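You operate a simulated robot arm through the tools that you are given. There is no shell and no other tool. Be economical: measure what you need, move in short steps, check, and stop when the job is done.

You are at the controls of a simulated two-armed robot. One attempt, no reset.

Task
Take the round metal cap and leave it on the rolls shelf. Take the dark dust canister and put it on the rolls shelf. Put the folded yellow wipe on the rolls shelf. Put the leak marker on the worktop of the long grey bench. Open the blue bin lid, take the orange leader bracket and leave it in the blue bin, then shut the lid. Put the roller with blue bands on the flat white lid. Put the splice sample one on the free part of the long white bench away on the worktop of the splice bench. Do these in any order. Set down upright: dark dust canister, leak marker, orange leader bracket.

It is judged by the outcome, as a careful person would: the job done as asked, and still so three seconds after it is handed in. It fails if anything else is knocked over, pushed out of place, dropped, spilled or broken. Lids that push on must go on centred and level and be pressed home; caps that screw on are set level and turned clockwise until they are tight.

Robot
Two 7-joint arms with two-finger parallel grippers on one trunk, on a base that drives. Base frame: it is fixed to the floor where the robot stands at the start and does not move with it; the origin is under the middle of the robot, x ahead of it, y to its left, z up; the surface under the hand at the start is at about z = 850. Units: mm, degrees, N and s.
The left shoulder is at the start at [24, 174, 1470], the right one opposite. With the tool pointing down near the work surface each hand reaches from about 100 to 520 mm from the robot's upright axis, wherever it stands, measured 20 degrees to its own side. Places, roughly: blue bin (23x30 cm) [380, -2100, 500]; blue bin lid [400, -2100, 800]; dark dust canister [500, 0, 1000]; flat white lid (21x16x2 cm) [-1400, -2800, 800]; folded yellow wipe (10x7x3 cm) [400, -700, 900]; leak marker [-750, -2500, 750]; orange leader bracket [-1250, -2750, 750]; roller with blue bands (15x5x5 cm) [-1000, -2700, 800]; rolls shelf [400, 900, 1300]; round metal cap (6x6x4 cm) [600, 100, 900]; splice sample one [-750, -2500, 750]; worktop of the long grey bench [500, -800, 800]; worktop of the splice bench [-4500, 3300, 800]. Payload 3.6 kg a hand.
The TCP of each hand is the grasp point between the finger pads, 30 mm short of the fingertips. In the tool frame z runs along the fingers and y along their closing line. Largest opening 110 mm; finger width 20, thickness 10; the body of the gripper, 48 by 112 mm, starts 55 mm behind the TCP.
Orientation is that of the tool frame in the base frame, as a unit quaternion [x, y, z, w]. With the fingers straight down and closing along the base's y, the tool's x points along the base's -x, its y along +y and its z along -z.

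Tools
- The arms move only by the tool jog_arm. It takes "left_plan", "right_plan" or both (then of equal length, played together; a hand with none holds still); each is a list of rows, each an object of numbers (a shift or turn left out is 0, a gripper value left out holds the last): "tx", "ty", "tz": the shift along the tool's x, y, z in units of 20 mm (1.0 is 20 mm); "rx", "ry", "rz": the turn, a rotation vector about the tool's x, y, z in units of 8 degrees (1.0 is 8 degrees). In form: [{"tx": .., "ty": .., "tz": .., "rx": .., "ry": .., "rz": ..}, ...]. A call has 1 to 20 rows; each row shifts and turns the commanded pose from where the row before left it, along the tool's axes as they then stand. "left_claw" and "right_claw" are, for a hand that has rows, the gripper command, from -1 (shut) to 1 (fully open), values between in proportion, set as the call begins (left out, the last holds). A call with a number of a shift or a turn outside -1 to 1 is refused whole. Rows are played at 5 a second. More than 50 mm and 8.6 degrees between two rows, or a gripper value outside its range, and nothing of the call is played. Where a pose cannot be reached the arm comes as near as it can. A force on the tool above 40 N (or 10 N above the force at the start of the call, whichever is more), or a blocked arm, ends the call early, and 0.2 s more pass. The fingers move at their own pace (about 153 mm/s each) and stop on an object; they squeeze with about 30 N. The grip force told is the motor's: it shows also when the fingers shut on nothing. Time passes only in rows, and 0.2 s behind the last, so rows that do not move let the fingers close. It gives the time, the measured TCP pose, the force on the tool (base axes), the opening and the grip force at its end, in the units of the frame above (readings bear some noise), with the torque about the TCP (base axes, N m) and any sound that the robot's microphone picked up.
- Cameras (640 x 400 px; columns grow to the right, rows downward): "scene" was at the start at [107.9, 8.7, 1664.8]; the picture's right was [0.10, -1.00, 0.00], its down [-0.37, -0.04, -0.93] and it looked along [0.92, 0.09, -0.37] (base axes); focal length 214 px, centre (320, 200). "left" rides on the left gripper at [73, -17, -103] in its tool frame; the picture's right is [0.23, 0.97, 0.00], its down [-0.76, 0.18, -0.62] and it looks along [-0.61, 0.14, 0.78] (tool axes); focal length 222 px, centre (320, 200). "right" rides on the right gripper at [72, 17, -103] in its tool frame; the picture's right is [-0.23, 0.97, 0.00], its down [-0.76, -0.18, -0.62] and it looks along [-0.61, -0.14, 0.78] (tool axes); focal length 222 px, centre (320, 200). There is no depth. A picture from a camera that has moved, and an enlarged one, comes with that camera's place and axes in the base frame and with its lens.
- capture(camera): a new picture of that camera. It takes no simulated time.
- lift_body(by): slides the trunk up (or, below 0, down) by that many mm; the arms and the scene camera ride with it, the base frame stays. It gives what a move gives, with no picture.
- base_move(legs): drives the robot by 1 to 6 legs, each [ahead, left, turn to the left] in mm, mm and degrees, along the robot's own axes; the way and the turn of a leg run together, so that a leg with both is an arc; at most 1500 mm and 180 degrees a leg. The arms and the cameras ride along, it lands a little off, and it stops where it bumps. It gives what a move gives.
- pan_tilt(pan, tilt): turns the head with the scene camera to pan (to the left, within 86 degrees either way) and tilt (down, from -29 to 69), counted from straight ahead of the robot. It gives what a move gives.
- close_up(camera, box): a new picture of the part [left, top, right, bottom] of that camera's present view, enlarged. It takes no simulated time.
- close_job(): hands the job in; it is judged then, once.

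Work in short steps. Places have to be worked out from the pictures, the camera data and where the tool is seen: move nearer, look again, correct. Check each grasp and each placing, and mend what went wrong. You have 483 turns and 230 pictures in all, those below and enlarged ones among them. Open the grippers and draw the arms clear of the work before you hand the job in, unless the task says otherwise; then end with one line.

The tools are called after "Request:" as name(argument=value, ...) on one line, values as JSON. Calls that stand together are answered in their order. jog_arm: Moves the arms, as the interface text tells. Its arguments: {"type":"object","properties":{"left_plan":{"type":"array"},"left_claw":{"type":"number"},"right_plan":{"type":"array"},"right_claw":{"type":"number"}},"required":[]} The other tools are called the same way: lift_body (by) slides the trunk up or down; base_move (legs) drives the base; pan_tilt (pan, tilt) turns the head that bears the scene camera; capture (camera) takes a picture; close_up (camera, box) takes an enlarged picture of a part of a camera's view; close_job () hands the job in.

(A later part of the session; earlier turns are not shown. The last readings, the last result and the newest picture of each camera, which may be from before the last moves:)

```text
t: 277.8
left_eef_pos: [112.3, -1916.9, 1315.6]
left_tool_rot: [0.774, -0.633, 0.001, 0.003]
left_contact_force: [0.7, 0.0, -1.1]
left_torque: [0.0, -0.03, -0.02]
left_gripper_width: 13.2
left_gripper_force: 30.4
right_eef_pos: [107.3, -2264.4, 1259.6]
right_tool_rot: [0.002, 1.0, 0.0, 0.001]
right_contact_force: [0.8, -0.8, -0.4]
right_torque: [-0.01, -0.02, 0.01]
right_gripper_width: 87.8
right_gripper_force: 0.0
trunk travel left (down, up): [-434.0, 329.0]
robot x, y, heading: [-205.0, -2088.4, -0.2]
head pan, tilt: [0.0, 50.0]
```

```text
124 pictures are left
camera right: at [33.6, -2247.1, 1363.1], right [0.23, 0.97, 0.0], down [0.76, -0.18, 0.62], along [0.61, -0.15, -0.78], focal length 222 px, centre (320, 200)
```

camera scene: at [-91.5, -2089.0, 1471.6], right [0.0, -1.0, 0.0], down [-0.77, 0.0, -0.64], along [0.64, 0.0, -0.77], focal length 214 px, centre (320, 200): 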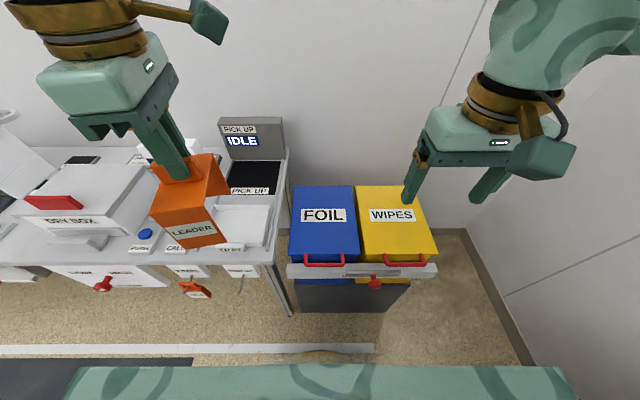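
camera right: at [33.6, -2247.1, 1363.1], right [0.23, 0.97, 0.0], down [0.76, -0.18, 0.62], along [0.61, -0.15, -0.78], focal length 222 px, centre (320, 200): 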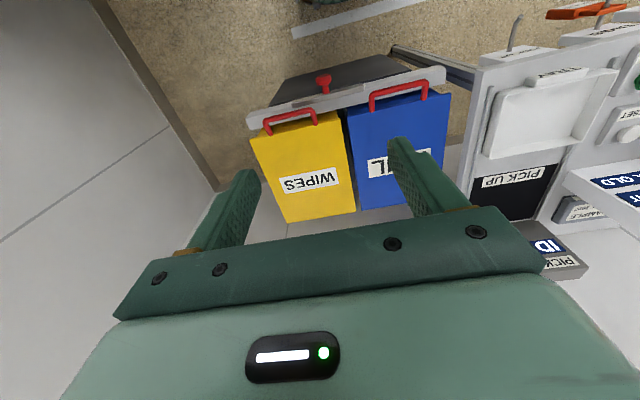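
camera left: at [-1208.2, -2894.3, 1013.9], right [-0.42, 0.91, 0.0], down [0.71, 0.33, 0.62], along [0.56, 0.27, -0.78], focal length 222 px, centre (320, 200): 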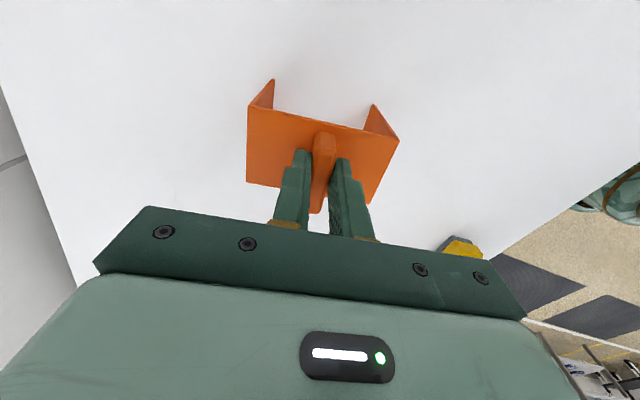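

Request:
close_up(camera="scene", box=[270, 170, 450, 320])

Request:
close_up(camera="right", box=[230, 30, 470, 230])

```text
2.67 times, centred on (360, 245) of scene
camera zoom: at [-91.5, -2089.0, 1471.6], right [0.0, -1.0, 0.0], down [-0.77, 0.0, -0.64], along [0.64, 0.0, -0.77], focal length 572 px, centre (213, 80)
```

zoom: 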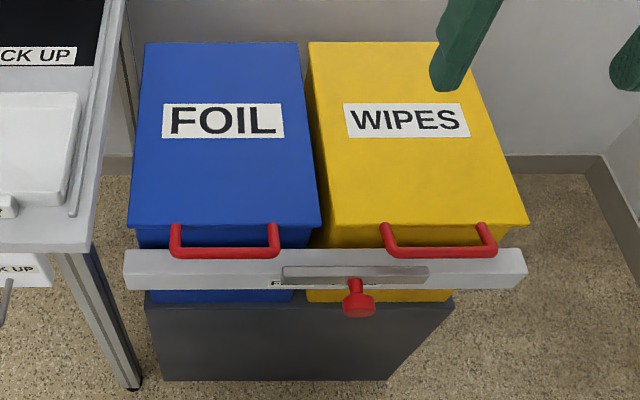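

```text
2.00 times, centred on (350, 130) of right
camera zoom: at [33.6, -2247.1, 1363.1], right [0.23, 0.97, 0.0], down [0.76, -0.18, 0.62], along [0.61, -0.15, -0.78], focal length 444 px, centre (260, 340)
```

zoom: 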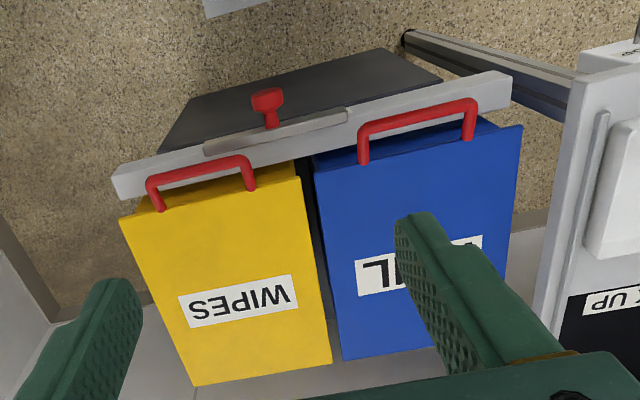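

A white bar with a sliding grey plate and red knob is in front of the lids – maybe a latch. Zoom more.

Request:
close_up(camera="scene", box=[280, 235, 440, 300])

Request:
close_up(camera="right", box=[240, 50, 450, 150])

```text
4.00 times, centred on (360, 268) of scene
camera zoom: at [-91.5, -2089.0, 1471.6], right [0.0, -1.0, 0.0], down [-0.77, 0.0, -0.64], along [0.64, 0.0, -0.77], focal length 858 px, centre (160, -70)
```

zoom: 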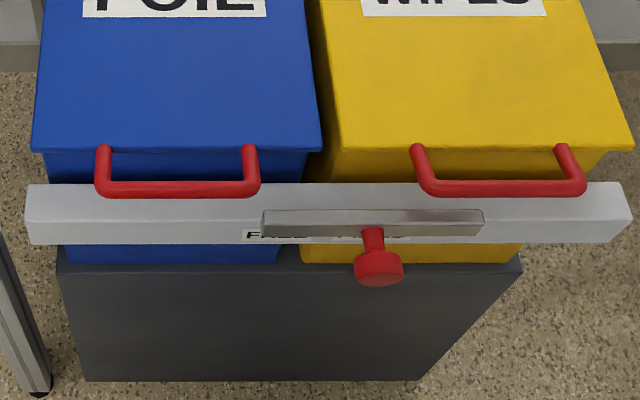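

```text
3.05 times, centred on (345, 100) of right
camera zoom: at [33.6, -2247.1, 1363.1], right [0.23, 0.97, 0.0], down [0.76, -0.18, 0.62], along [0.61, -0.15, -0.78], focal length 677 px, centre (244, 505)
```

zoom: 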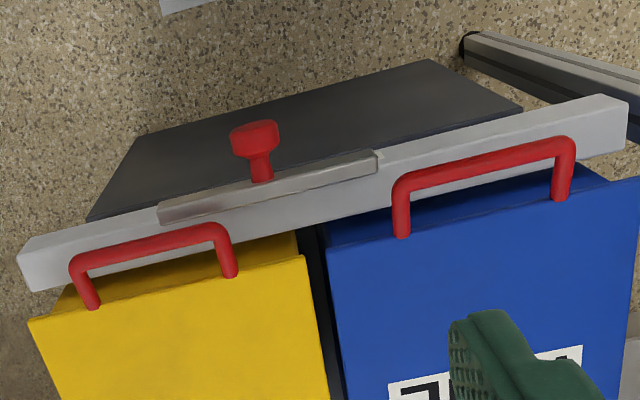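

I back off and lower the trunk to read the label on the bar's front face.

Request:
base_move(legs=[[-300, 0, 0]])

Request:
lift_body(by=-400)

Request:
pan_tilt(pan=0, tilt=30)

Request:
capture(camera="scene")

```text
t: 279.9
left_eef_pos: [-192.4, -1917.7, 1316.4]
left_tool_rot: [0.773, -0.635, 0.001, 0.003]
left_contact_force: [0.3, -0.5, -0.8]
left_torque: [-0.02, 0.01, 0.0]
left_gripper_width: 13.0
left_gripper_force: 30.2
right_eef_pos: [-197.1, -2262.9, 1260.1]
right_tool_rot: [0.004, 1.0, -0.001, 0.0]
right_contact_force: [-0.6, -0.5, 0.5]
right_torque: [0.0, -0.03, 0.0]
right_gripper_width: 88.0
right_gripper_force: 0.0
trunk travel left (down, up): [-434.0, 329.0]
robot x, y, heading: [-510.8, -2087.1, -0.5]
head pan, tilt: [0.0, 50.0]
```

```text
t: 283.7
left_eef_pos: [-191.4, -1918.3, 915.9]
left_tool_rot: [0.773, -0.635, 0.0, 0.002]
left_contact_force: [-0.7, -0.8, -0.9]
left_torque: [0.01, 0.0, 0.03]
left_gripper_width: 13.0
left_gripper_force: 30.0
right_eef_pos: [-146.5, -2264.5, 819.5]
right_tool_rot: [0.004, 0.995, 0.0, -0.099]
right_contact_force: [-0.2, -0.5, -0.2]
right_torque: [0.04, -0.03, 0.04]
right_gripper_width: 88.2
right_gripper_force: 0.0
trunk travel left (down, up): [-34.0, 729.0]
robot x, y, heading: [-511.6, -2084.2, -0.5]
head pan, tilt: [0.0, 50.0]
```

```text
t: 284.5
left_eef_pos: [-190.6, -1917.1, 914.1]
left_tool_rot: [0.773, -0.635, 0.0, 0.002]
left_contact_force: [-1.6, -0.4, -0.3]
left_torque: [0.0, 0.02, 0.0]
left_gripper_width: 12.7
left_gripper_force: 30.2
right_eef_pos: [-147.9, -2263.7, 818.7]
right_tool_rot: [0.004, 0.995, 0.0, -0.101]
right_contact_force: [-0.1, 0.6, -0.3]
right_torque: [0.03, 0.01, -0.02]
right_gripper_width: 88.0
right_gripper_force: 0.0
trunk travel left (down, up): [-34.0, 729.0]
robot x, y, heading: [-507.5, -2089.7, -0.6]
head pan, tilt: [0.0, 30.0]
```

```text
119 pictures are left
camera scene: at [-189.7, -2089.5, 1084.6], right [-0.01, -1.0, 0.0], down [-0.5, 0.0, -0.87], along [0.87, -0.01, -0.5], focal length 214 px, centre (320, 200)
```

scene: 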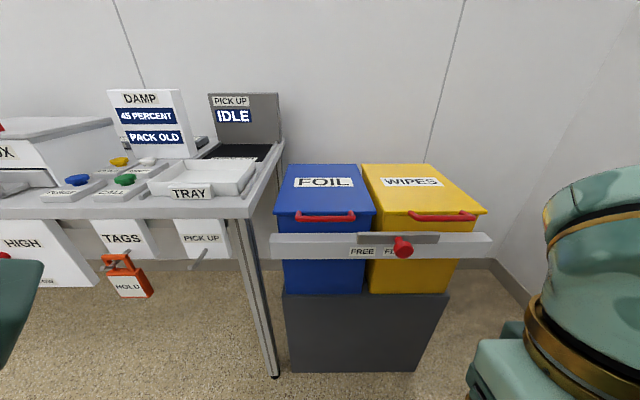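

Request:
close_up(camera="scene", box=[260, 195, 500, 300])

Request:
close_up(camera="scene", box=[340, 225, 440, 275])

```text
2.67 times, centred on (380, 248) of scene
camera zoom: at [-189.7, -2089.5, 1084.6], right [-0.01, -1.0, 0.0], down [-0.5, 0.0, -0.87], along [0.87, -0.01, -0.5], focal length 572 px, centre (160, 73)
```

zoom: 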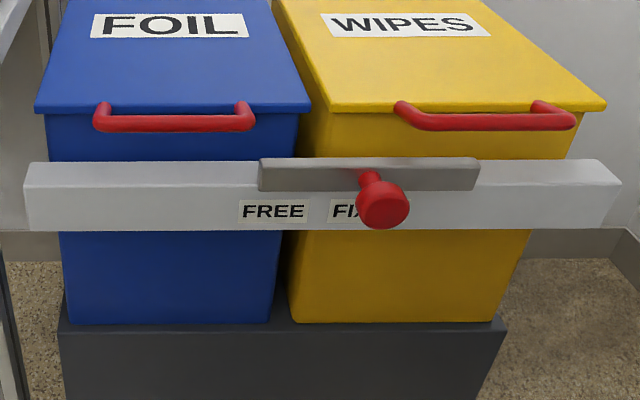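

```text
6.40 times, centred on (390, 250) of scene
camera zoom: at [-189.7, -2089.5, 1084.6], right [-0.01, -1.0, 0.0], down [-0.5, 0.0, -0.87], along [0.87, -0.01, -0.5], focal length 1373 px, centre (-128, -120)
```

zoom: 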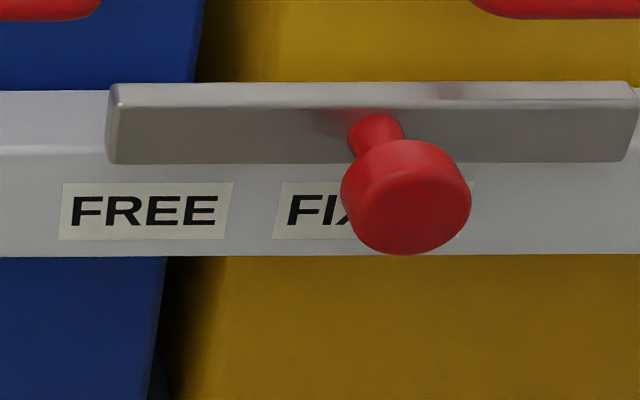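

The slider reads FIXED (bins held); lids have front handles (bar at ≈(184, y −2044…−2162, z≈820)) hinged at the back (x≈517). I raise the trunk 250, straighten the right hand, and drive up to the bins.

Request:
lift_body(by=250)

Request:
jog_arm(right_plan=[{"ry": -0.72, "tz": -0.5}, {"ry": -0.72, "tz": -0.5}])

Request:
base_move(legs=[[0, 0, 0.6], [380, -20, 0]])

Request:
pan_tilt(pan=0, tilt=50)

Request:
capture(camera="scene")

```text
t: 287.1
left_eef_pos: [-189.9, -1917.7, 1164.7]
left_tool_rot: [0.773, -0.635, 0.0, 0.002]
left_contact_force: [0.2, 0.1, -1.3]
left_torque: [-0.02, -0.03, 0.0]
left_gripper_width: 13.1
left_gripper_force: 29.7
right_eef_pos: [-145.8, -2263.8, 1069.4]
right_tool_rot: [0.004, 0.995, 0.0, -0.1]
right_contact_force: [0.3, -0.3, 0.9]
right_torque: [0.0, -0.02, 0.03]
right_gripper_width: 87.9
right_gripper_force: 0.0
trunk travel left (down, up): [-284.0, 479.0]
robot x, y, heading: [-507.0, -2085.5, -0.4]
head pan, tilt: [0.0, 30.0]
```

```text
t: 287.7
left_eef_pos: [-190.5, -1917.9, 1164.9]
left_tool_rot: [0.773, -0.635, 0.001, 0.002]
left_contact_force: [0.4, 0.2, -0.9]
left_torque: [0.01, 0.02, -0.02]
left_gripper_width: 13.4
left_gripper_force: 30.3
right_eef_pos: [-143.6, -2263.2, 1089.9]
right_tool_rot: [0.004, 1.0, -0.001, 0.0]
right_contact_force: [0.3, -0.1, 0.7]
right_torque: [-0.03, 0.01, -0.01]
right_gripper_width: 88.0
right_gripper_force: 0.1
trunk travel left (down, up): [-284.0, 479.0]
robot x, y, heading: [-507.6, -2088.5, -0.5]
head pan, tilt: [0.0, 30.0]
```

```text
t: 290.4
left_eef_pos: [193.6, -1938.6, 1164.7]
left_tool_rot: [0.773, -0.634, -0.001, 0.002]
left_contact_force: [0.1, -0.1, -0.8]
left_torque: [0.01, 0.0, 0.02]
left_gripper_width: 13.0
left_gripper_force: 30.2
right_eef_pos: [240.1, -2283.7, 1089.9]
right_tool_rot: [0.003, 1.0, -0.001, 0.0]
right_contact_force: [-0.2, 0.5, -1.4]
right_torque: [-0.01, -0.03, -0.01]
right_gripper_width: 88.1
right_gripper_force: 0.1
trunk travel left (down, up): [-284.0, 479.0]
robot x, y, heading: [-126.4, -2107.7, -0.3]
head pan, tilt: [0.0, 30.0]
```

```text
t: 291.3
left_eef_pos: [191.5, -1937.8, 1166.0]
left_tool_rot: [0.773, -0.634, -0.001, 0.002]
left_contact_force: [0.0, 0.1, -1.1]
left_torque: [0.01, 0.0, 0.0]
left_gripper_width: 13.0
left_gripper_force: 30.5
right_eef_pos: [240.9, -2283.3, 1089.7]
right_tool_rot: [0.003, 1.0, -0.001, 0.001]
right_contact_force: [0.9, 1.5, 0.2]
right_torque: [0.04, -0.01, 0.0]
right_gripper_width: 87.9
right_gripper_force: 0.1
trunk travel left (down, up): [-284.0, 479.0]
robot x, y, heading: [-124.7, -2109.5, -0.4]
head pan, tilt: [0.0, 50.0]
```

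```text
116 pictures are left
camera scene: at [38.6, -2108.6, 1319.6], right [-0.01, -1.0, 0.0], down [-0.77, 0.01, -0.64], along [0.64, 0.0, -0.77], focal length 214 px, centre (320, 200)
```

scene: 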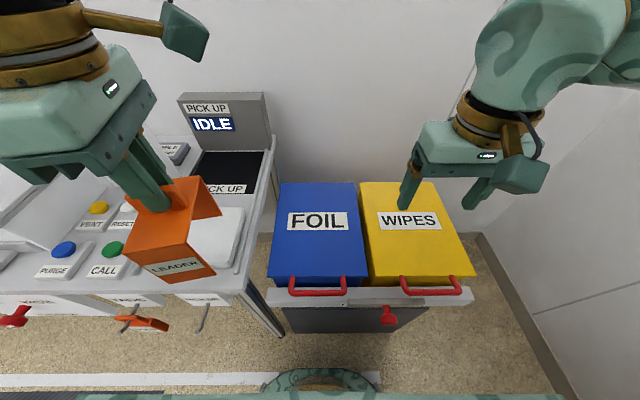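

Handle bar at x≈186, y −2041…−2169. Right hand: yaw +90°, opening 44 mm, move above the bar's middle.

Request:
jog_arm(right_plan=[{"rz": 1}, {"rz": 1}, {"rz": 1}, {"rz": 1}, {"rz": 1}, {"rz": 1}, {"rz": 1}, {"rz": 1}, {"rz": 1}, {"rz": 1}, {"rz": 1}, {"rz": 0.25}], right_claw=-0.2)

Request:
jog_arm(right_plan=[{"tx": 1, "ty": -0.3, "tz": 0.8}, {"tx": 1, "ty": -0.3, "tz": 0.8}, {"tx": 1, "ty": -0.3, "tz": 0.8}, {"tx": 1, "ty": -0.3, "tz": 0.8}, {"tx": 1, "ty": -0.3, "tz": 0.8}, {"tx": 1, "ty": -0.3, "tz": 0.8}, {"tx": 1, "ty": -0.3, "tz": 0.8}, {"tx": 1, "ty": -0.3, "tz": 0.8}, {"tx": 1, "ty": -0.3, "tz": 0.8}])

Request:
capture(camera="right")

Request:
capture(camera="scene")

```text
t: 293.9
left_eef_pos: [191.9, -1937.9, 1165.1]
left_tool_rot: [0.774, -0.634, 0.0, 0.001]
left_contact_force: [-0.1, -0.3, -2.0]
left_torque: [0.0, -0.05, -0.01]
left_gripper_width: 13.0
left_gripper_force: 29.9
right_eef_pos: [239.1, -2284.5, 1090.0]
right_tool_rot: [0.711, 0.704, 0.0, 0.002]
right_contact_force: [0.6, 0.2, -0.2]
right_torque: [-0.03, 0.0, -0.01]
right_gripper_width: 44.1
right_gripper_force: 0.0
trunk travel left (down, up): [-284.0, 479.0]
robot x, y, heading: [-126.8, -2108.5, -0.5]
head pan, tilt: [0.0, 50.0]
```

```text
t: 295.9
left_eef_pos: [192.6, -1936.8, 1165.7]
left_tool_rot: [0.773, -0.634, 0.0, 0.002]
left_contact_force: [0.1, 0.3, -1.0]
left_torque: [-0.02, 0.0, -0.03]
left_gripper_width: 13.2
left_gripper_force: 29.7
right_eef_pos: [187.1, -2103.3, 944.6]
right_tool_rot: [0.71, 0.704, 0.0, 0.001]
right_contact_force: [-0.1, 0.6, -0.1]
right_torque: [0.0, -0.03, 0.01]
right_gripper_width: 43.9
right_gripper_force: 0.0
trunk travel left (down, up): [-284.0, 479.0]
robot x, y, heading: [-123.9, -2109.1, -0.3]
head pan, tilt: [0.0, 50.0]
```

```text
115 pictures are left
camera right: at [202.8, -2031.5, 1047.1], right [0.97, -0.23, 0.0], down [-0.18, -0.76, 0.63], along [-0.14, -0.61, -0.78], focal length 222 px, centre (320, 200)
```

right: 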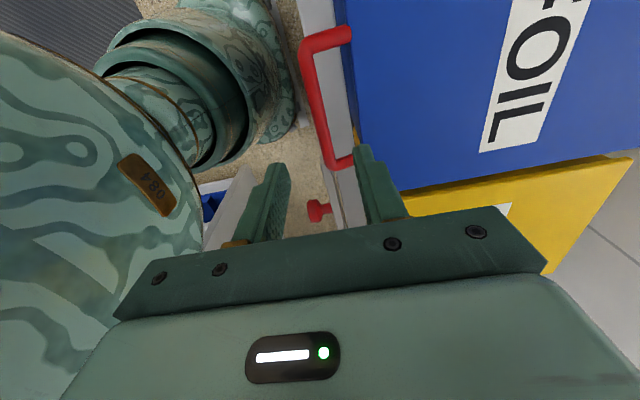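

```text
114 pictures are left
camera scene: at [38.6, -2107.8, 1319.5], right [-0.01, -1.0, 0.0], down [-0.77, 0.01, -0.64], along [0.64, -0.01, -0.77], focal length 214 px, centre (320, 200)
```

scene: 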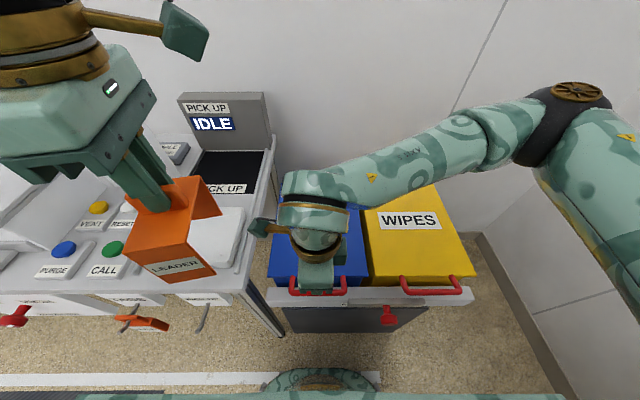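

Bar is right under the TCP (x≈187). Descend to z≈832.

Request:
jog_arm(right_plan=[{"tz": 1}, {"tz": 1}, {"tz": 1}, {"tz": 1}, {"tz": 1}, {"tz": 0.6}])

Request:
capture(camera="right")

```text
t: 297.3
left_eef_pos: [192.7, -1936.7, 1165.3]
left_tool_rot: [0.773, -0.634, 0.0, 0.002]
left_contact_force: [-0.2, 0.0, -0.7]
left_torque: [0.01, -0.04, 0.03]
left_gripper_width: 13.0
left_gripper_force: 29.0
right_eef_pos: [186.8, -2105.3, 832.3]
right_tool_rot: [0.71, 0.704, 0.0, 0.001]
right_contact_force: [-0.1, -0.1, -0.1]
right_torque: [-0.04, 0.01, -0.01]
right_gripper_width: 44.0
right_gripper_force: 0.1
trunk travel left (down, up): [-284.0, 479.0]
robot x, y, heading: [-124.5, -2105.0, -0.5]
head pan, tilt: [0.0, 50.0]
```

```text
113 pictures are left
camera right: at [202.4, -2033.3, 936.4], right [0.97, -0.23, 0.0], down [-0.18, -0.76, 0.62], along [-0.14, -0.61, -0.78], focal length 222 px, centre (320, 200)
```

right: 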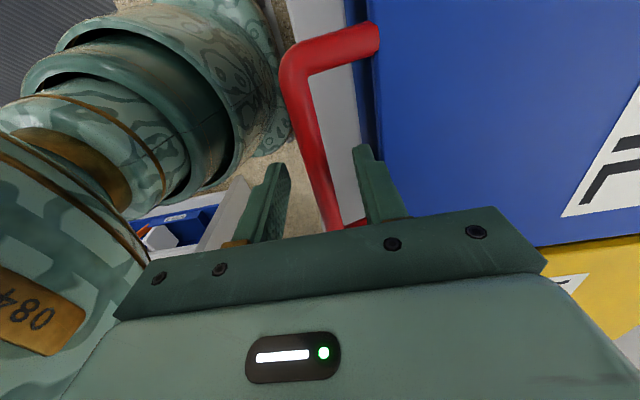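

Bar lies between the fingers. Lower 8 mm and close.

Request:
jog_arm(right_plan=[{"tz": 0.4}])

Request:
jog_arm(right_plan=[{}, {}, {}, {}], right_claw=-1)

Request:
capture(camera="right")

```text
t: 297.7
left_eef_pos: [193.0, -1938.2, 1165.5]
left_tool_rot: [0.773, -0.634, -0.001, 0.002]
left_contact_force: [0.2, 0.7, -0.8]
left_torque: [-0.02, 0.0, -0.04]
left_gripper_width: 13.0
left_gripper_force: 30.1
right_eef_pos: [186.6, -2105.5, 825.5]
right_tool_rot: [0.71, 0.704, -0.001, 0.002]
right_contact_force: [0.0, 0.0, 0.6]
right_torque: [-0.03, -0.03, -0.02]
right_gripper_width: 44.2
right_gripper_force: 0.0
trunk travel left (down, up): [-284.0, 479.0]
robot x, y, heading: [-122.4, -2108.4, -0.7]
head pan, tilt: [0.0, 50.0]
```

```text
t: 298.7
left_eef_pos: [192.8, -1937.4, 1165.7]
left_tool_rot: [0.774, -0.634, -0.001, 0.002]
left_contact_force: [0.4, -0.2, -0.4]
left_torque: [-0.04, -0.04, 0.02]
left_gripper_width: 13.2
left_gripper_force: 30.0
right_eef_pos: [186.9, -2104.9, 824.7]
right_tool_rot: [0.71, 0.704, 0.0, 0.002]
right_contact_force: [-2.7, -0.3, -4.2]
right_torque: [0.04, 0.01, 0.35]
right_gripper_width: 13.7
right_gripper_force: 44.6
trunk travel left (down, up): [-284.0, 479.0]
robot x, y, heading: [-122.8, -2105.2, -0.3]
head pan, tilt: [0.0, 50.0]
```

```text
112 pictures are left
camera right: at [202.4, -2032.7, 927.9], right [0.97, -0.23, 0.0], down [-0.18, -0.76, 0.63], along [-0.14, -0.61, -0.78], focal length 222 px, centre (320, 200)
```

right: 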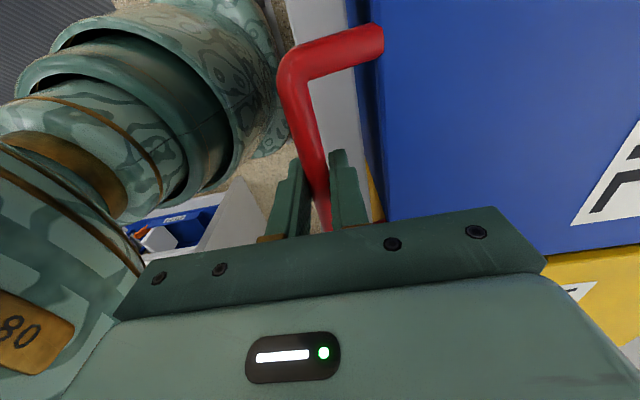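

Handle gripped. Test-lift 20 mm and watch the force.

Request:
jog_arm(right_plan=[{"tz": -0.5}, {"tz": -0.5}])

Request:
capture(camera="scene")

```text
t: 299.3
left_eef_pos: [191.8, -1938.9, 1166.0]
left_tool_rot: [0.773, -0.634, 0.0, 0.001]
left_contact_force: [-0.3, -0.2, -0.6]
left_torque: [-0.04, 0.0, -0.01]
left_gripper_width: 12.9
left_gripper_force: 29.5
right_eef_pos: [186.9, -2105.6, 846.9]
right_tool_rot: [0.71, 0.704, 0.001, 0.003]
right_contact_force: [-1.0, -4.8, -0.9]
right_torque: [-0.72, -0.01, 0.44]
right_gripper_width: 13.8
right_gripper_force: 44.5
trunk travel left (down, up): [-284.0, 479.0]
robot x, y, heading: [-125.5, -2104.2, -0.5]
head pan, tilt: [0.0, 50.0]
```

```text
111 pictures are left
camera scene: at [37.8, -2109.0, 1320.0], right [-0.01, -1.0, 0.0], down [-0.77, 0.01, -0.64], along [0.64, 0.0, -0.77], focal length 214 px, centre (320, 200)
```

scene: 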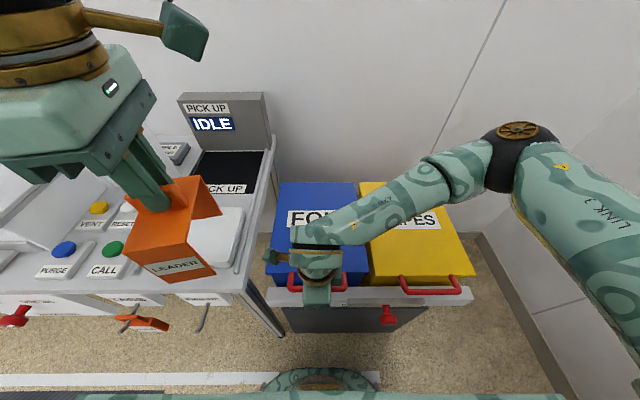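

Request:
capture(camera="right")

```text
110 pictures are left
camera right: at [203.7, -2032.8, 949.8], right [0.97, -0.24, 0.0], down [-0.19, -0.76, 0.62], along [-0.14, -0.61, -0.78], focal length 222 px, centre (320, 200)
```

right: 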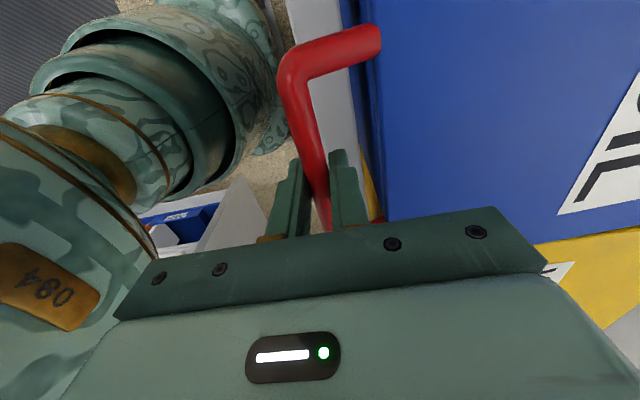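

The lid rises with the handle. Continue along the hinge arc to ≈38°.

Request:
jog_arm(right_plan=[{"ty": 0.1, "tz": -0.98}, {"ty": 0.16, "tz": -0.98}, {"ty": 0.21, "tz": -0.97}, {"ty": 0.27, "tz": -0.95}, {"ty": 0.33, "tz": -0.93}, {"ty": 0.38, "tz": -0.91}, {"ty": 0.44, "tz": -0.89}, {"ty": 0.49, "tz": -0.86}, {"ty": 0.54, "tz": -0.83}, {"ty": 0.58, "tz": -0.8}])

Request:
capture(camera="scene")

Request:
capture(camera="right")

```text
t: 301.5
left_eef_pos: [191.8, -1938.7, 1166.2]
left_tool_rot: [0.773, -0.634, 0.0, 0.001]
left_contact_force: [0.4, -0.6, -0.5]
left_torque: [0.01, 0.0, 0.0]
left_gripper_width: 13.1
left_gripper_force: 30.0
right_eef_pos: [257.3, -2103.3, 1026.3]
right_tool_rot: [0.709, 0.705, 0.0, 0.001]
right_contact_force: [-5.8, -11.6, 1.0]
right_torque: [-0.41, 0.14, 0.16]
right_gripper_width: 13.6
right_gripper_force: 44.2
trunk travel left (down, up): [-284.0, 479.0]
robot x, y, heading: [-125.4, -2108.7, -0.4]
head pan, tilt: [0.0, 50.0]
```

```text
109 pictures are left
camera scene: at [37.4, -2110.2, 1319.7], right [-0.01, -1.0, 0.0], down [-0.77, 0.01, -0.64], along [0.64, 0.0, -0.77], focal length 214 px, centre (320, 200)
```

scene: 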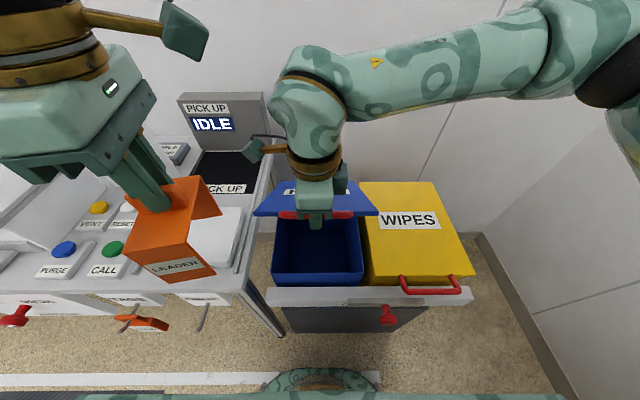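

```text
108 pictures are left
camera right: at [272.4, -2032.5, 1130.1], right [0.97, -0.23, 0.0], down [-0.18, -0.76, 0.62], along [-0.14, -0.61, -0.78], focal length 222 px, centre (320, 200)
```

right: 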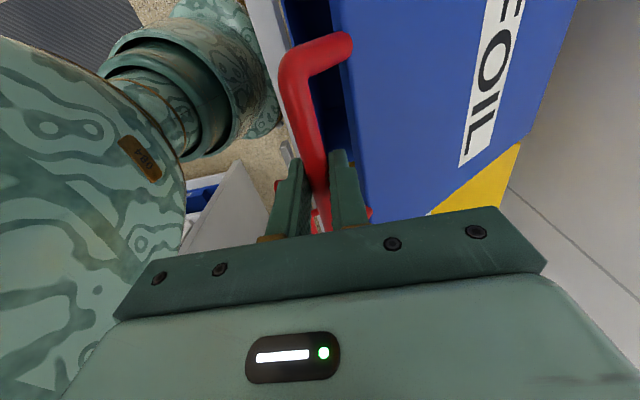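

Works well; inside of the bin is visible and empty. Continue the arc to ≈72°.

Request:
jog_arm(right_plan=[{"tx": -0.1, "ty": 0.63, "tz": -0.77}, {"ty": 0.67, "tz": -0.73}, {"ty": 0.72, "tz": -0.69}, {"ty": 0.76, "tz": -0.64}, {"ty": 0.79, "tz": -0.6}, {"tx": -0.05, "ty": 0.83, "tz": -0.55}, {"ty": 0.86, "tz": -0.5}, {"ty": 0.89, "tz": -0.45}, {"ty": 0.91, "tz": -0.39}, {"ty": 0.93, "tz": -0.34}])

Request:
capture(camera="scene")

```text
t: 303.7
left_eef_pos: [189.4, -1934.8, 1166.4]
left_tool_rot: [0.773, -0.634, 0.002, 0.002]
left_contact_force: [0.0, -0.2, -0.7]
left_torque: [0.0, -0.04, 0.0]
left_gripper_width: 13.1
left_gripper_force: 29.8
right_eef_pos: [412.7, -2104.6, 1145.0]
right_tool_rot: [0.709, 0.705, 0.001, 0.004]
right_contact_force: [-10.2, 17.8, 23.8]
right_torque: [0.32, 0.13, 0.21]
right_gripper_width: 13.7
right_gripper_force: 45.2
trunk travel left (down, up): [-284.0, 479.0]
robot x, y, heading: [-126.2, -2105.6, -0.4]
head pan, tilt: [0.0, 50.0]
```

```text
107 pictures are left
camera scene: at [34.5, -2105.4, 1320.3], right [-0.01, -1.0, 0.0], down [-0.76, 0.0, -0.64], along [0.64, -0.01, -0.76], focal length 214 px, centre (320, 200)
```

scene: 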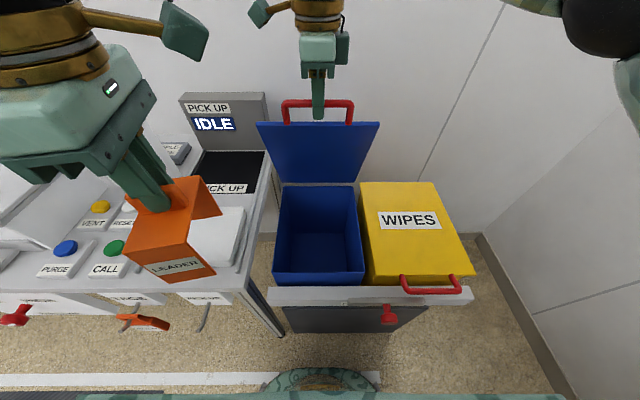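

Lid is at ≈72°. Forces indicate a slightly larger radius (hinge x≈525). I relieve and continue to ≈80°.

Request:
jog_arm(right_plan=[{"tx": 0.1, "tz": -0.15}, {"ty": 0.9, "tz": -0.3}, {"ty": 0.9, "tz": -0.25}, {"ty": 0.9, "tz": -0.2}])

```text
t: 304.7
left_eef_pos: [190.0, -1936.9, 1166.4]
left_tool_rot: [0.773, -0.634, 0.001, 0.003]
left_contact_force: [-0.6, 0.5, -1.2]
left_torque: [-0.02, 0.0, 0.04]
left_gripper_width: 13.0
left_gripper_force: 30.1
right_eef_pos: [467.0, -2105.3, 1161.5]
right_tool_rot: [0.71, 0.704, -0.001, 0.004]
right_contact_force: [-7.0, 10.8, 22.2]
right_torque: [-0.56, 0.03, 0.14]
right_gripper_width: 13.3
right_gripper_force: 44.8
trunk travel left (down, up): [-284.0, 479.0]
robot x, y, heading: [-126.7, -2105.7, -0.4]
head pan, tilt: [0.0, 50.0]
```

Request:
jog_arm(right_plan=[{"tz": -0.25, "tx": 0.1}])

Request:
capture(camera="right")

```text
t: 305.1
left_eef_pos: [192.4, -1937.9, 1165.5]
left_tool_rot: [0.773, -0.635, 0.0, 0.003]
left_contact_force: [-0.1, -0.5, -0.9]
left_torque: [-0.04, 0.02, -0.02]
left_gripper_width: 13.0
left_gripper_force: 29.9
right_eef_pos: [471.3, -2105.0, 1161.4]
right_tool_rot: [0.71, 0.704, -0.002, 0.004]
right_contact_force: [-0.2, 4.0, -1.8]
right_torque: [0.01, -0.02, 0.38]
right_gripper_width: 13.8
right_gripper_force: 44.4
trunk travel left (down, up): [-284.0, 479.0]
robot x, y, heading: [-124.2, -2109.5, -0.4]
head pan, tilt: [0.0, 50.0]
```

```text
106 pictures are left
camera right: at [487.1, -2033.0, 1264.4], right [0.97, -0.24, 0.0], down [-0.18, -0.76, 0.63], along [-0.15, -0.61, -0.78], focal length 222 px, centre (320, 200)
```

right: 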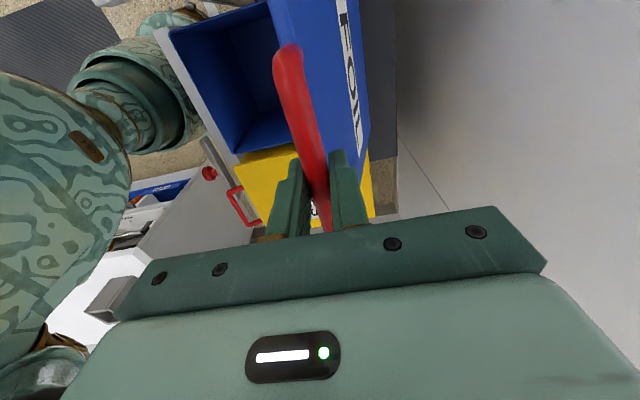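

Forces are near zero. I test whether the lid stays by itself: open slightly while still around the bar.

Request:
jog_arm(right_plan=[{}, {}, {}, {}], right_claw=-0.2)

Request:
capture(camera="right")

```text
t: 306.1
left_eef_pos: [193.3, -1937.7, 1165.1]
left_tool_rot: [0.773, -0.634, -0.001, 0.002]
left_contact_force: [-0.1, 0.2, -0.5]
left_torque: [0.01, 0.02, -0.01]
left_gripper_width: 13.1
left_gripper_force: 30.1
right_eef_pos: [471.0, -2103.8, 1163.3]
right_tool_rot: [0.71, 0.705, 0.0, 0.001]
right_contact_force: [0.2, 0.0, 0.3]
right_torque: [-0.01, -0.03, 0.01]
right_gripper_width: 43.8
right_gripper_force: 0.0
trunk travel left (down, up): [-284.0, 479.0]
robot x, y, heading: [-124.2, -2105.9, -0.5]
head pan, tilt: [0.0, 50.0]
```

```text
105 pictures are left
camera right: at [486.1, -2032.6, 1266.9], right [0.97, -0.23, 0.0], down [-0.18, -0.76, 0.62], along [-0.14, -0.61, -0.78], focal length 222 px, centre (320, 200)
```

right: 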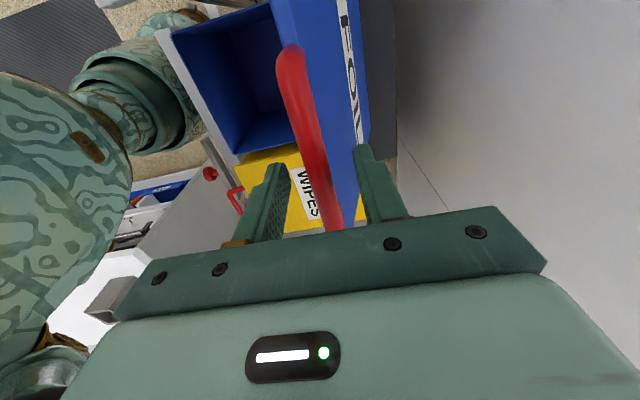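

The lid stays put. I raise the right hand off the handle and retract it to the right, then check the lid.

Request:
jog_arm(right_plan=[{"tz": -1}, {"tz": -1}, {"tz": -1}, {"tz": -1}, {"ty": -1, "tx": -1}, {"ty": -1, "tx": -1}, {"ty": -1, "tx": -1}, {"ty": -1, "tx": -1}, {"ty": -1, "tx": -1}, {"ty": -1, "tx": -1}, {"ty": -1, "tx": -1}, {"ty": -1, "tx": -1}, {"ty": -1, "tx": -1}])

Request:
capture(camera="scene")

```text
t: 308.9
left_eef_pos: [191.9, -1938.9, 1166.0]
left_tool_rot: [0.773, -0.634, 0.0, 0.002]
left_contact_force: [-0.1, 0.6, 0.0]
left_torque: [0.03, -0.06, -0.02]
left_gripper_width: 13.0
left_gripper_force: 30.1
right_eef_pos: [269.6, -2282.8, 1204.9]
right_tool_rot: [0.71, 0.705, 0.0, 0.001]
right_contact_force: [-0.6, 0.2, -0.7]
right_torque: [-0.01, -0.02, -0.02]
right_gripper_width: 44.0
right_gripper_force: 0.1
right hand out of reach, approached as far as the arm can: row 1, 2, 3, 4
trunk travel left (down, up): [-284.0, 479.0]
robot x, y, heading: [-126.4, -2106.1, -0.5]
head pan, tilt: [0.0, 50.0]
```

```text
104 pictures are left
camera scene: at [38.0, -2109.4, 1319.6], right [-0.01, -1.0, 0.0], down [-0.77, 0.01, -0.64], along [0.64, 0.0, -0.77], focal length 214 px, centre (320, 200)
```

scene: 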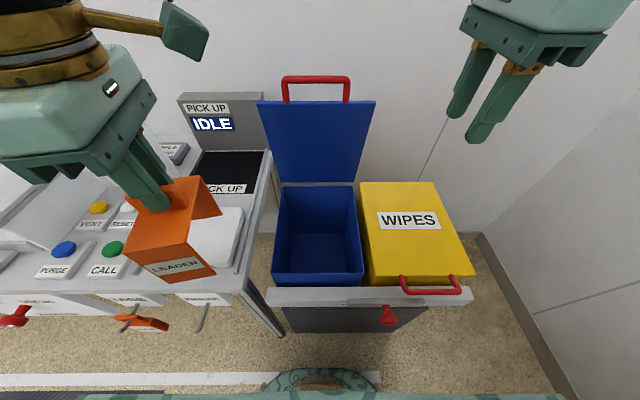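

Lid stays open. I raise the trunk 150, shift base right 140 and ahead 50 so the left arm works straight down, and rotate the left hand to yaw 0.

Request:
lift_body(by=150)

Request:
base_move(legs=[[0, -140, 0.4], [50, 0, 0]])

Request:
jog_arm(left_plan=[{"rz": 1}, {"rz": 1}, {"rz": 1}, {"rz": 1}, {"rz": 1}, {"rz": 1}, {"rz": 1}, {"rz": 1}, {"rz": 1}, {"rz": 1}, {"rz": 1}, {"rz": 1}, {"rz": 0.6}])

Request:
capture(camera="scene")

Request:
capture(camera="left")

```text
t: 310.6
left_eef_pos: [193.6, -1938.8, 1314.8]
left_tool_rot: [0.773, -0.634, -0.001, 0.003]
left_contact_force: [0.1, 0.4, 0.0]
left_torque: [-0.01, 0.0, -0.03]
left_gripper_width: 13.1
left_gripper_force: 30.2
right_eef_pos: [270.8, -2282.4, 1354.4]
right_tool_rot: [0.709, 0.705, 0.0, 0.001]
right_contact_force: [0.2, -0.1, -0.8]
right_torque: [0.04, 0.03, 0.01]
right_gripper_width: 44.1
right_gripper_force: 0.0
trunk travel left (down, up): [-434.0, 329.0]
robot x, y, heading: [-126.1, -2109.9, -0.4]
head pan, tilt: [0.0, 50.0]
```

```text
t: 312.5
left_eef_pos: [239.2, -2075.7, 1316.6]
left_tool_rot: [0.775, -0.632, 0.001, 0.002]
left_contact_force: [0.4, -0.1, -2.2]
left_torque: [0.01, 0.05, 0.02]
left_gripper_width: 13.3
left_gripper_force: 30.3
right_eef_pos: [318.3, -2418.6, 1356.3]
right_tool_rot: [0.708, 0.707, 0.0, 0.001]
right_contact_force: [0.8, 0.3, 0.6]
right_torque: [0.0, -0.02, 0.0]
right_gripper_width: 43.8
right_gripper_force: 0.1
trunk travel left (down, up): [-434.0, 329.0]
robot x, y, heading: [-78.2, -2248.4, 0.0]
head pan, tilt: [0.0, 50.0]
```

```text
t: 315.3
left_eef_pos: [240.6, -2075.9, 1316.1]
left_tool_rot: [-0.007, 1.0, -0.002, -0.002]
left_contact_force: [0.0, 0.4, -1.0]
left_torque: [0.01, 0.01, -0.02]
left_gripper_width: 13.2
left_gripper_force: 29.9
right_eef_pos: [319.6, -2417.8, 1356.4]
right_tool_rot: [0.708, 0.707, 0.0, 0.002]
right_contact_force: [0.4, -0.4, -0.2]
right_torque: [0.0, -0.01, -0.04]
right_gripper_width: 43.8
right_gripper_force: 0.0
trunk travel left (down, up): [-434.0, 329.0]
robot x, y, heading: [-75.5, -2246.7, -0.2]
head pan, tilt: [0.0, 50.0]
```

```text
103 pictures are left
camera scene: at [37.0, -2247.7, 1471.6], right [0.0, -1.0, 0.0], down [-0.77, 0.0, -0.64], along [0.64, 0.0, -0.77], focal length 214 px, centre (320, 200)
```

scene: 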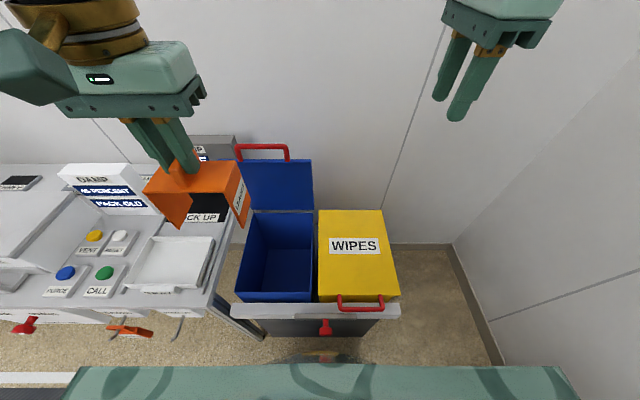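

```text
102 pictures are left
camera left: at [169.1, -2092.7, 1419.0], right [-0.24, 0.97, 0.0], down [0.76, 0.19, 0.62], along [0.6, 0.15, -0.78], focal length 222 px, centre (320, 200)
```

left: 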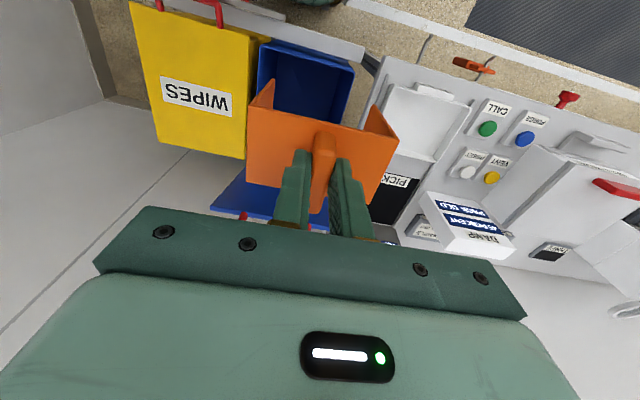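

Bin interior centred ≈(370,-2108). Move the left hand over (365,-2108), lower to ≈1130, and check clearance to the lid.

Request:
jog_arm(left_plan=[{"tx": -0.886, "ty": -0.23}, {"tx": -0.886, "ty": -0.23}, {"tx": -0.886, "ty": -0.23}, {"tx": -0.886, "ty": -0.23}, {"tx": -0.886, "ty": -0.23}, {"tx": -0.886, "ty": -0.23}, {"tx": -0.886, "ty": -0.23}, {"tz": 1}, {"tz": 1}, {"tz": 1}, {"tz": 1}, {"tz": 1}, {"tz": 1}, {"tz": 1}, {"tz": 1}, {"tz": 1}])

Request:
capture(camera="scene")

Request:
capture(camera="left")

```text
t: 318.7
left_eef_pos: [363.2, -2108.0, 1134.5]
left_tool_rot: [-0.007, 1.0, -0.001, -0.001]
left_contact_force: [-0.5, 0.1, -0.2]
left_torque: [0.01, 0.02, -0.01]
left_gripper_width: 13.3
left_gripper_force: 30.4
right_eef_pos: [320.3, -2419.7, 1355.5]
right_tool_rot: [0.708, 0.706, 0.0, 0.002]
right_contact_force: [0.8, 0.0, 0.0]
right_torque: [0.01, -0.03, -0.02]
right_gripper_width: 44.4
right_gripper_force: 0.0
trunk travel left (down, up): [-434.0, 329.0]
robot x, y, heading: [-75.3, -2246.5, -0.2]
head pan, tilt: [0.0, 50.0]
```

```text
101 pictures are left
camera scene: at [37.4, -2247.6, 1471.6], right [0.0, -1.0, 0.0], down [-0.77, 0.0, -0.64], along [0.64, 0.0, -0.77], focal length 214 px, centre (320, 200)
```

scene: 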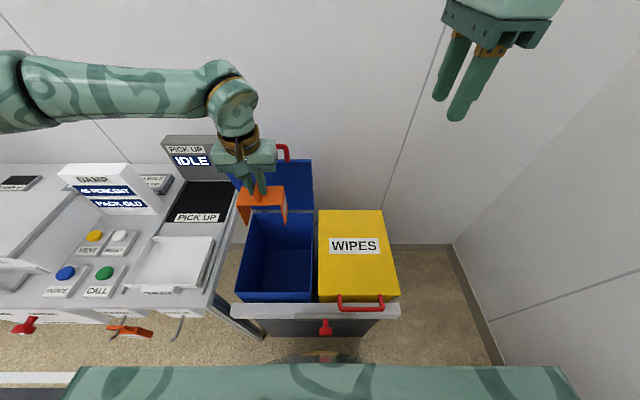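

```text
100 pictures are left
camera left: at [292.7, -2124.4, 1237.9], right [-0.24, 0.97, 0.0], down [0.76, 0.19, 0.62], along [0.6, 0.15, -0.78], focal length 222 px, centre (320, 200)
```

left: 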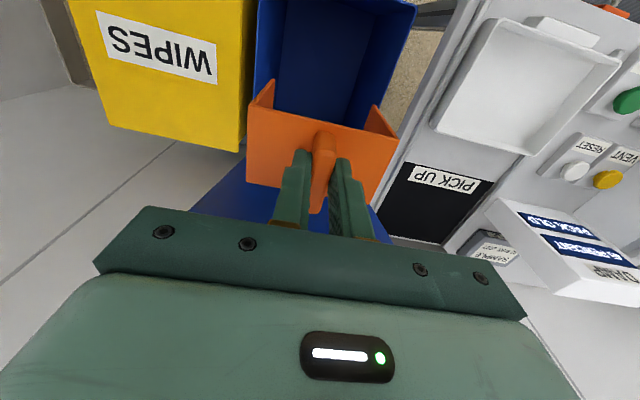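

Clear of the lid. Lower 190 mm so that the bracket enters the bin mouth, then check.

Request:
jog_arm(left_plan=[{"tz": 1}, {"tz": 1}, {"tz": 1}, {"tz": 1}, {"tz": 1}, {"tz": 1}, {"tz": 1}, {"tz": 1}, {"tz": 1}])

Request:
capture(camera="scene")

Request:
capture(camera="left")

```text
t: 320.7
left_eef_pos: [364.2, -2108.4, 955.0]
left_tool_rot: [-0.007, 1.0, -0.001, -0.001]
left_contact_force: [-0.6, -0.1, -1.2]
left_torque: [-0.01, 0.02, 0.06]
left_gripper_width: 13.2
left_gripper_force: 29.7
right_eef_pos: [321.2, -2418.1, 1356.4]
right_tool_rot: [0.708, 0.707, -0.001, 0.002]
right_contact_force: [0.5, 0.0, -0.1]
right_torque: [-0.01, 0.03, 0.04]
right_gripper_width: 44.2
right_gripper_force: 0.1
trunk travel left (down, up): [-434.0, 329.0]
robot x, y, heading: [-75.7, -2247.5, -0.3]
head pan, tilt: [0.0, 50.0]
```

```text
99 pictures are left
camera scene: at [37.4, -2247.7, 1471.6], right [0.0, -1.0, 0.0], down [-0.77, 0.0, -0.64], along [0.64, 0.0, -0.77], focal length 214 px, centre (320, 200)
```

scene: 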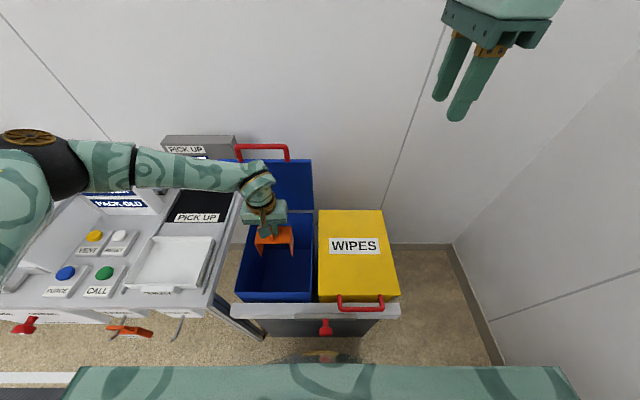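

```text
98 pictures are left
camera left: at [293.5, -2124.4, 1058.1], right [-0.24, 0.97, 0.0], down [0.76, 0.19, 0.62], along [0.6, 0.15, -0.78], focal length 222 px, centre (320, 200)
```

left: 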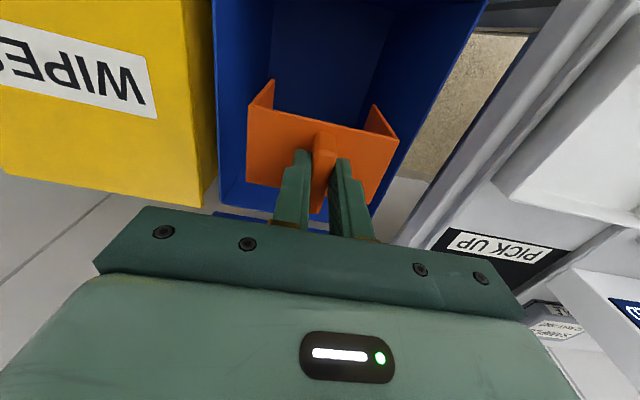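

Bracket is entering centrally. Lower another 160 mm and check.

Request:
jog_arm(left_plan=[{"tz": 1}, {"tz": 1}, {"tz": 1}, {"tz": 1}, {"tz": 1}, {"tz": 1}, {"tz": 1}, {"tz": 1}])

Request:
capture(camera="scene")

Request:
capture(camera="left")

```text
t: 322.5
left_eef_pos: [363.7, -2106.7, 794.1]
left_tool_rot: [-0.007, 1.0, 0.0, -0.002]
left_contact_force: [-0.1, -0.7, -0.1]
left_torque: [0.01, 0.01, 0.01]
left_gripper_width: 13.2
left_gripper_force: 29.9
right_eef_pos: [320.0, -2419.2, 1355.7]
right_tool_rot: [0.708, 0.706, 0.0, 0.001]
right_contact_force: [0.6, -0.3, 0.1]
right_torque: [0.01, -0.01, 0.02]
right_gripper_width: 44.0
right_gripper_force: 0.1
trunk travel left (down, up): [-434.0, 329.0]
robot x, y, heading: [-77.1, -2246.3, -0.2]
head pan, tilt: [0.0, 50.0]
```

```text
97 pictures are left
camera scene: at [37.3, -2247.9, 1471.6], right [0.0, -1.0, 0.0], down [-0.77, 0.0, -0.64], along [0.64, 0.0, -0.77], focal length 214 px, centre (320, 200)
```

scene: 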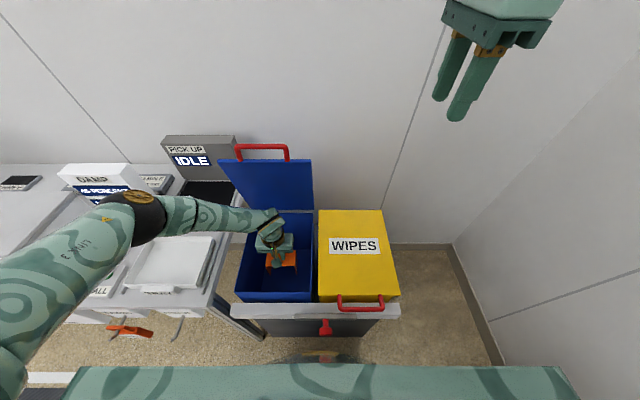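

```text
96 pictures are left
camera left: at [292.4, -2125.3, 897.7], right [-0.24, 0.97, 0.0], down [0.76, 0.19, 0.62], along [0.6, 0.15, -0.78], focal length 222 px, centre (320, 200)
```

left: 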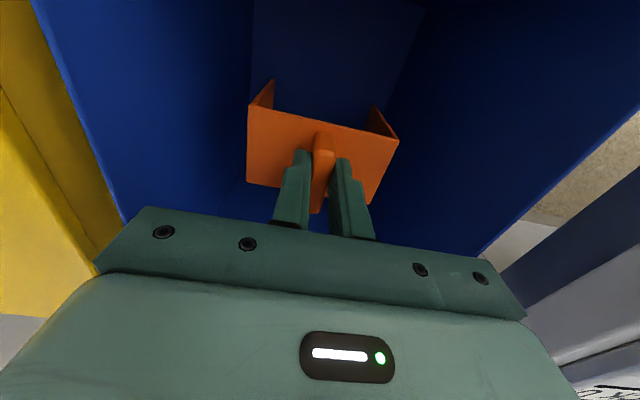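

To keep the elbow clear of the tray, I raise the trunk 100 and continue lowering the hand (straighter arm).

Request:
lift_body(by=100)

Request:
jog_arm(left_plan=[{"tz": 1}, {"tz": 1}, {"tz": 1}, {"tz": 1}, {"tz": 1}, {"tz": 1}, {"tz": 1}, {"tz": 1}, {"tz": 1}])

Request:
capture(camera="scene")

Request:
capture(camera="left")

```text
t: 323.8
left_eef_pos: [363.4, -2106.7, 895.4]
left_tool_rot: [-0.007, 1.0, -0.002, -0.002]
left_contact_force: [-0.4, -0.1, 0.0]
left_torque: [0.02, 0.03, 0.02]
left_gripper_width: 13.1
left_gripper_force: 30.3
right_eef_pos: [319.7, -2419.8, 1454.8]
right_tool_rot: [0.707, 0.707, 0.0, 0.001]
right_contact_force: [0.0, 0.3, -0.9]
right_torque: [0.02, 0.01, 0.01]
right_gripper_width: 43.7
right_gripper_force: 0.0
trunk travel left (down, up): [-534.0, 229.0]
robot x, y, heading: [-76.9, -2248.4, -0.1]
head pan, tilt: [0.0, 50.0]
```

```text
t: 325.8
left_eef_pos: [348.1, -2104.5, 787.9]
left_tool_rot: [-0.007, 1.0, -0.001, -0.002]
left_contact_force: [0.5, 0.9, -0.4]
left_torque: [-0.02, 0.01, 0.0]
left_gripper_width: 13.1
left_gripper_force: 29.5
left hand out of reach, approached as far as the arm can: row 5, 6, 7, 8, 9
right_eef_pos: [321.7, -2419.0, 1455.3]
right_tool_rot: [0.708, 0.706, 0.001, 0.001]
right_contact_force: [-0.3, -0.8, -0.4]
right_torque: [0.02, -0.03, 0.0]
right_gripper_width: 44.0
right_gripper_force: 0.1
trunk travel left (down, up): [-534.0, 229.0]
robot x, y, heading: [-76.9, -2245.9, 0.1]
head pan, tilt: [0.0, 50.0]
```

```text
95 pictures are left
camera scene: at [20.7, -2247.4, 1572.2], right [0.0, -1.0, 0.0], down [-0.77, 0.0, -0.64], along [0.64, 0.0, -0.77], focal length 214 px, centre (320, 200)
```

scene: 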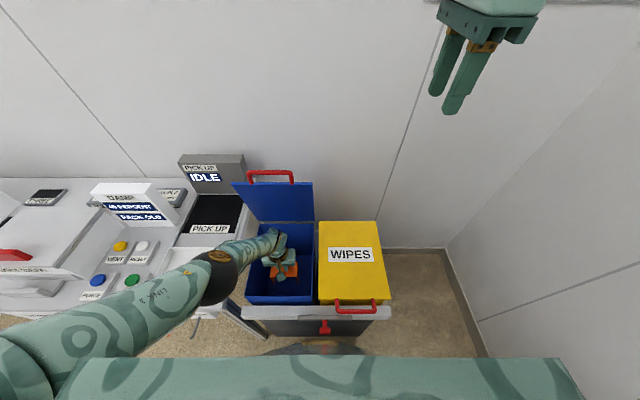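

```text
94 pictures are left
camera left: at [277.5, -2122.1, 891.6], right [-0.24, 0.97, 0.0], down [0.76, 0.19, 0.62], along [0.6, 0.15, -0.78], focal length 222 px, centre (320, 200)
```

left: 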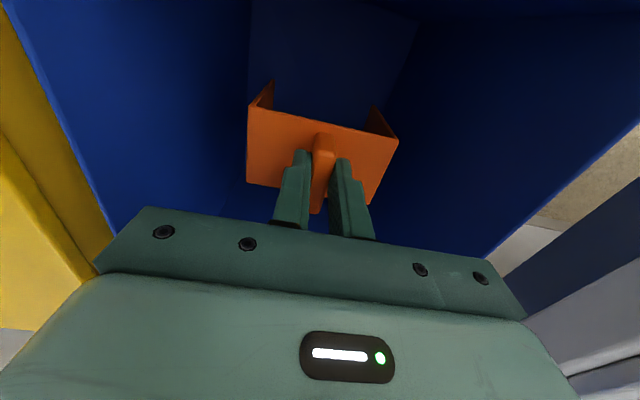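

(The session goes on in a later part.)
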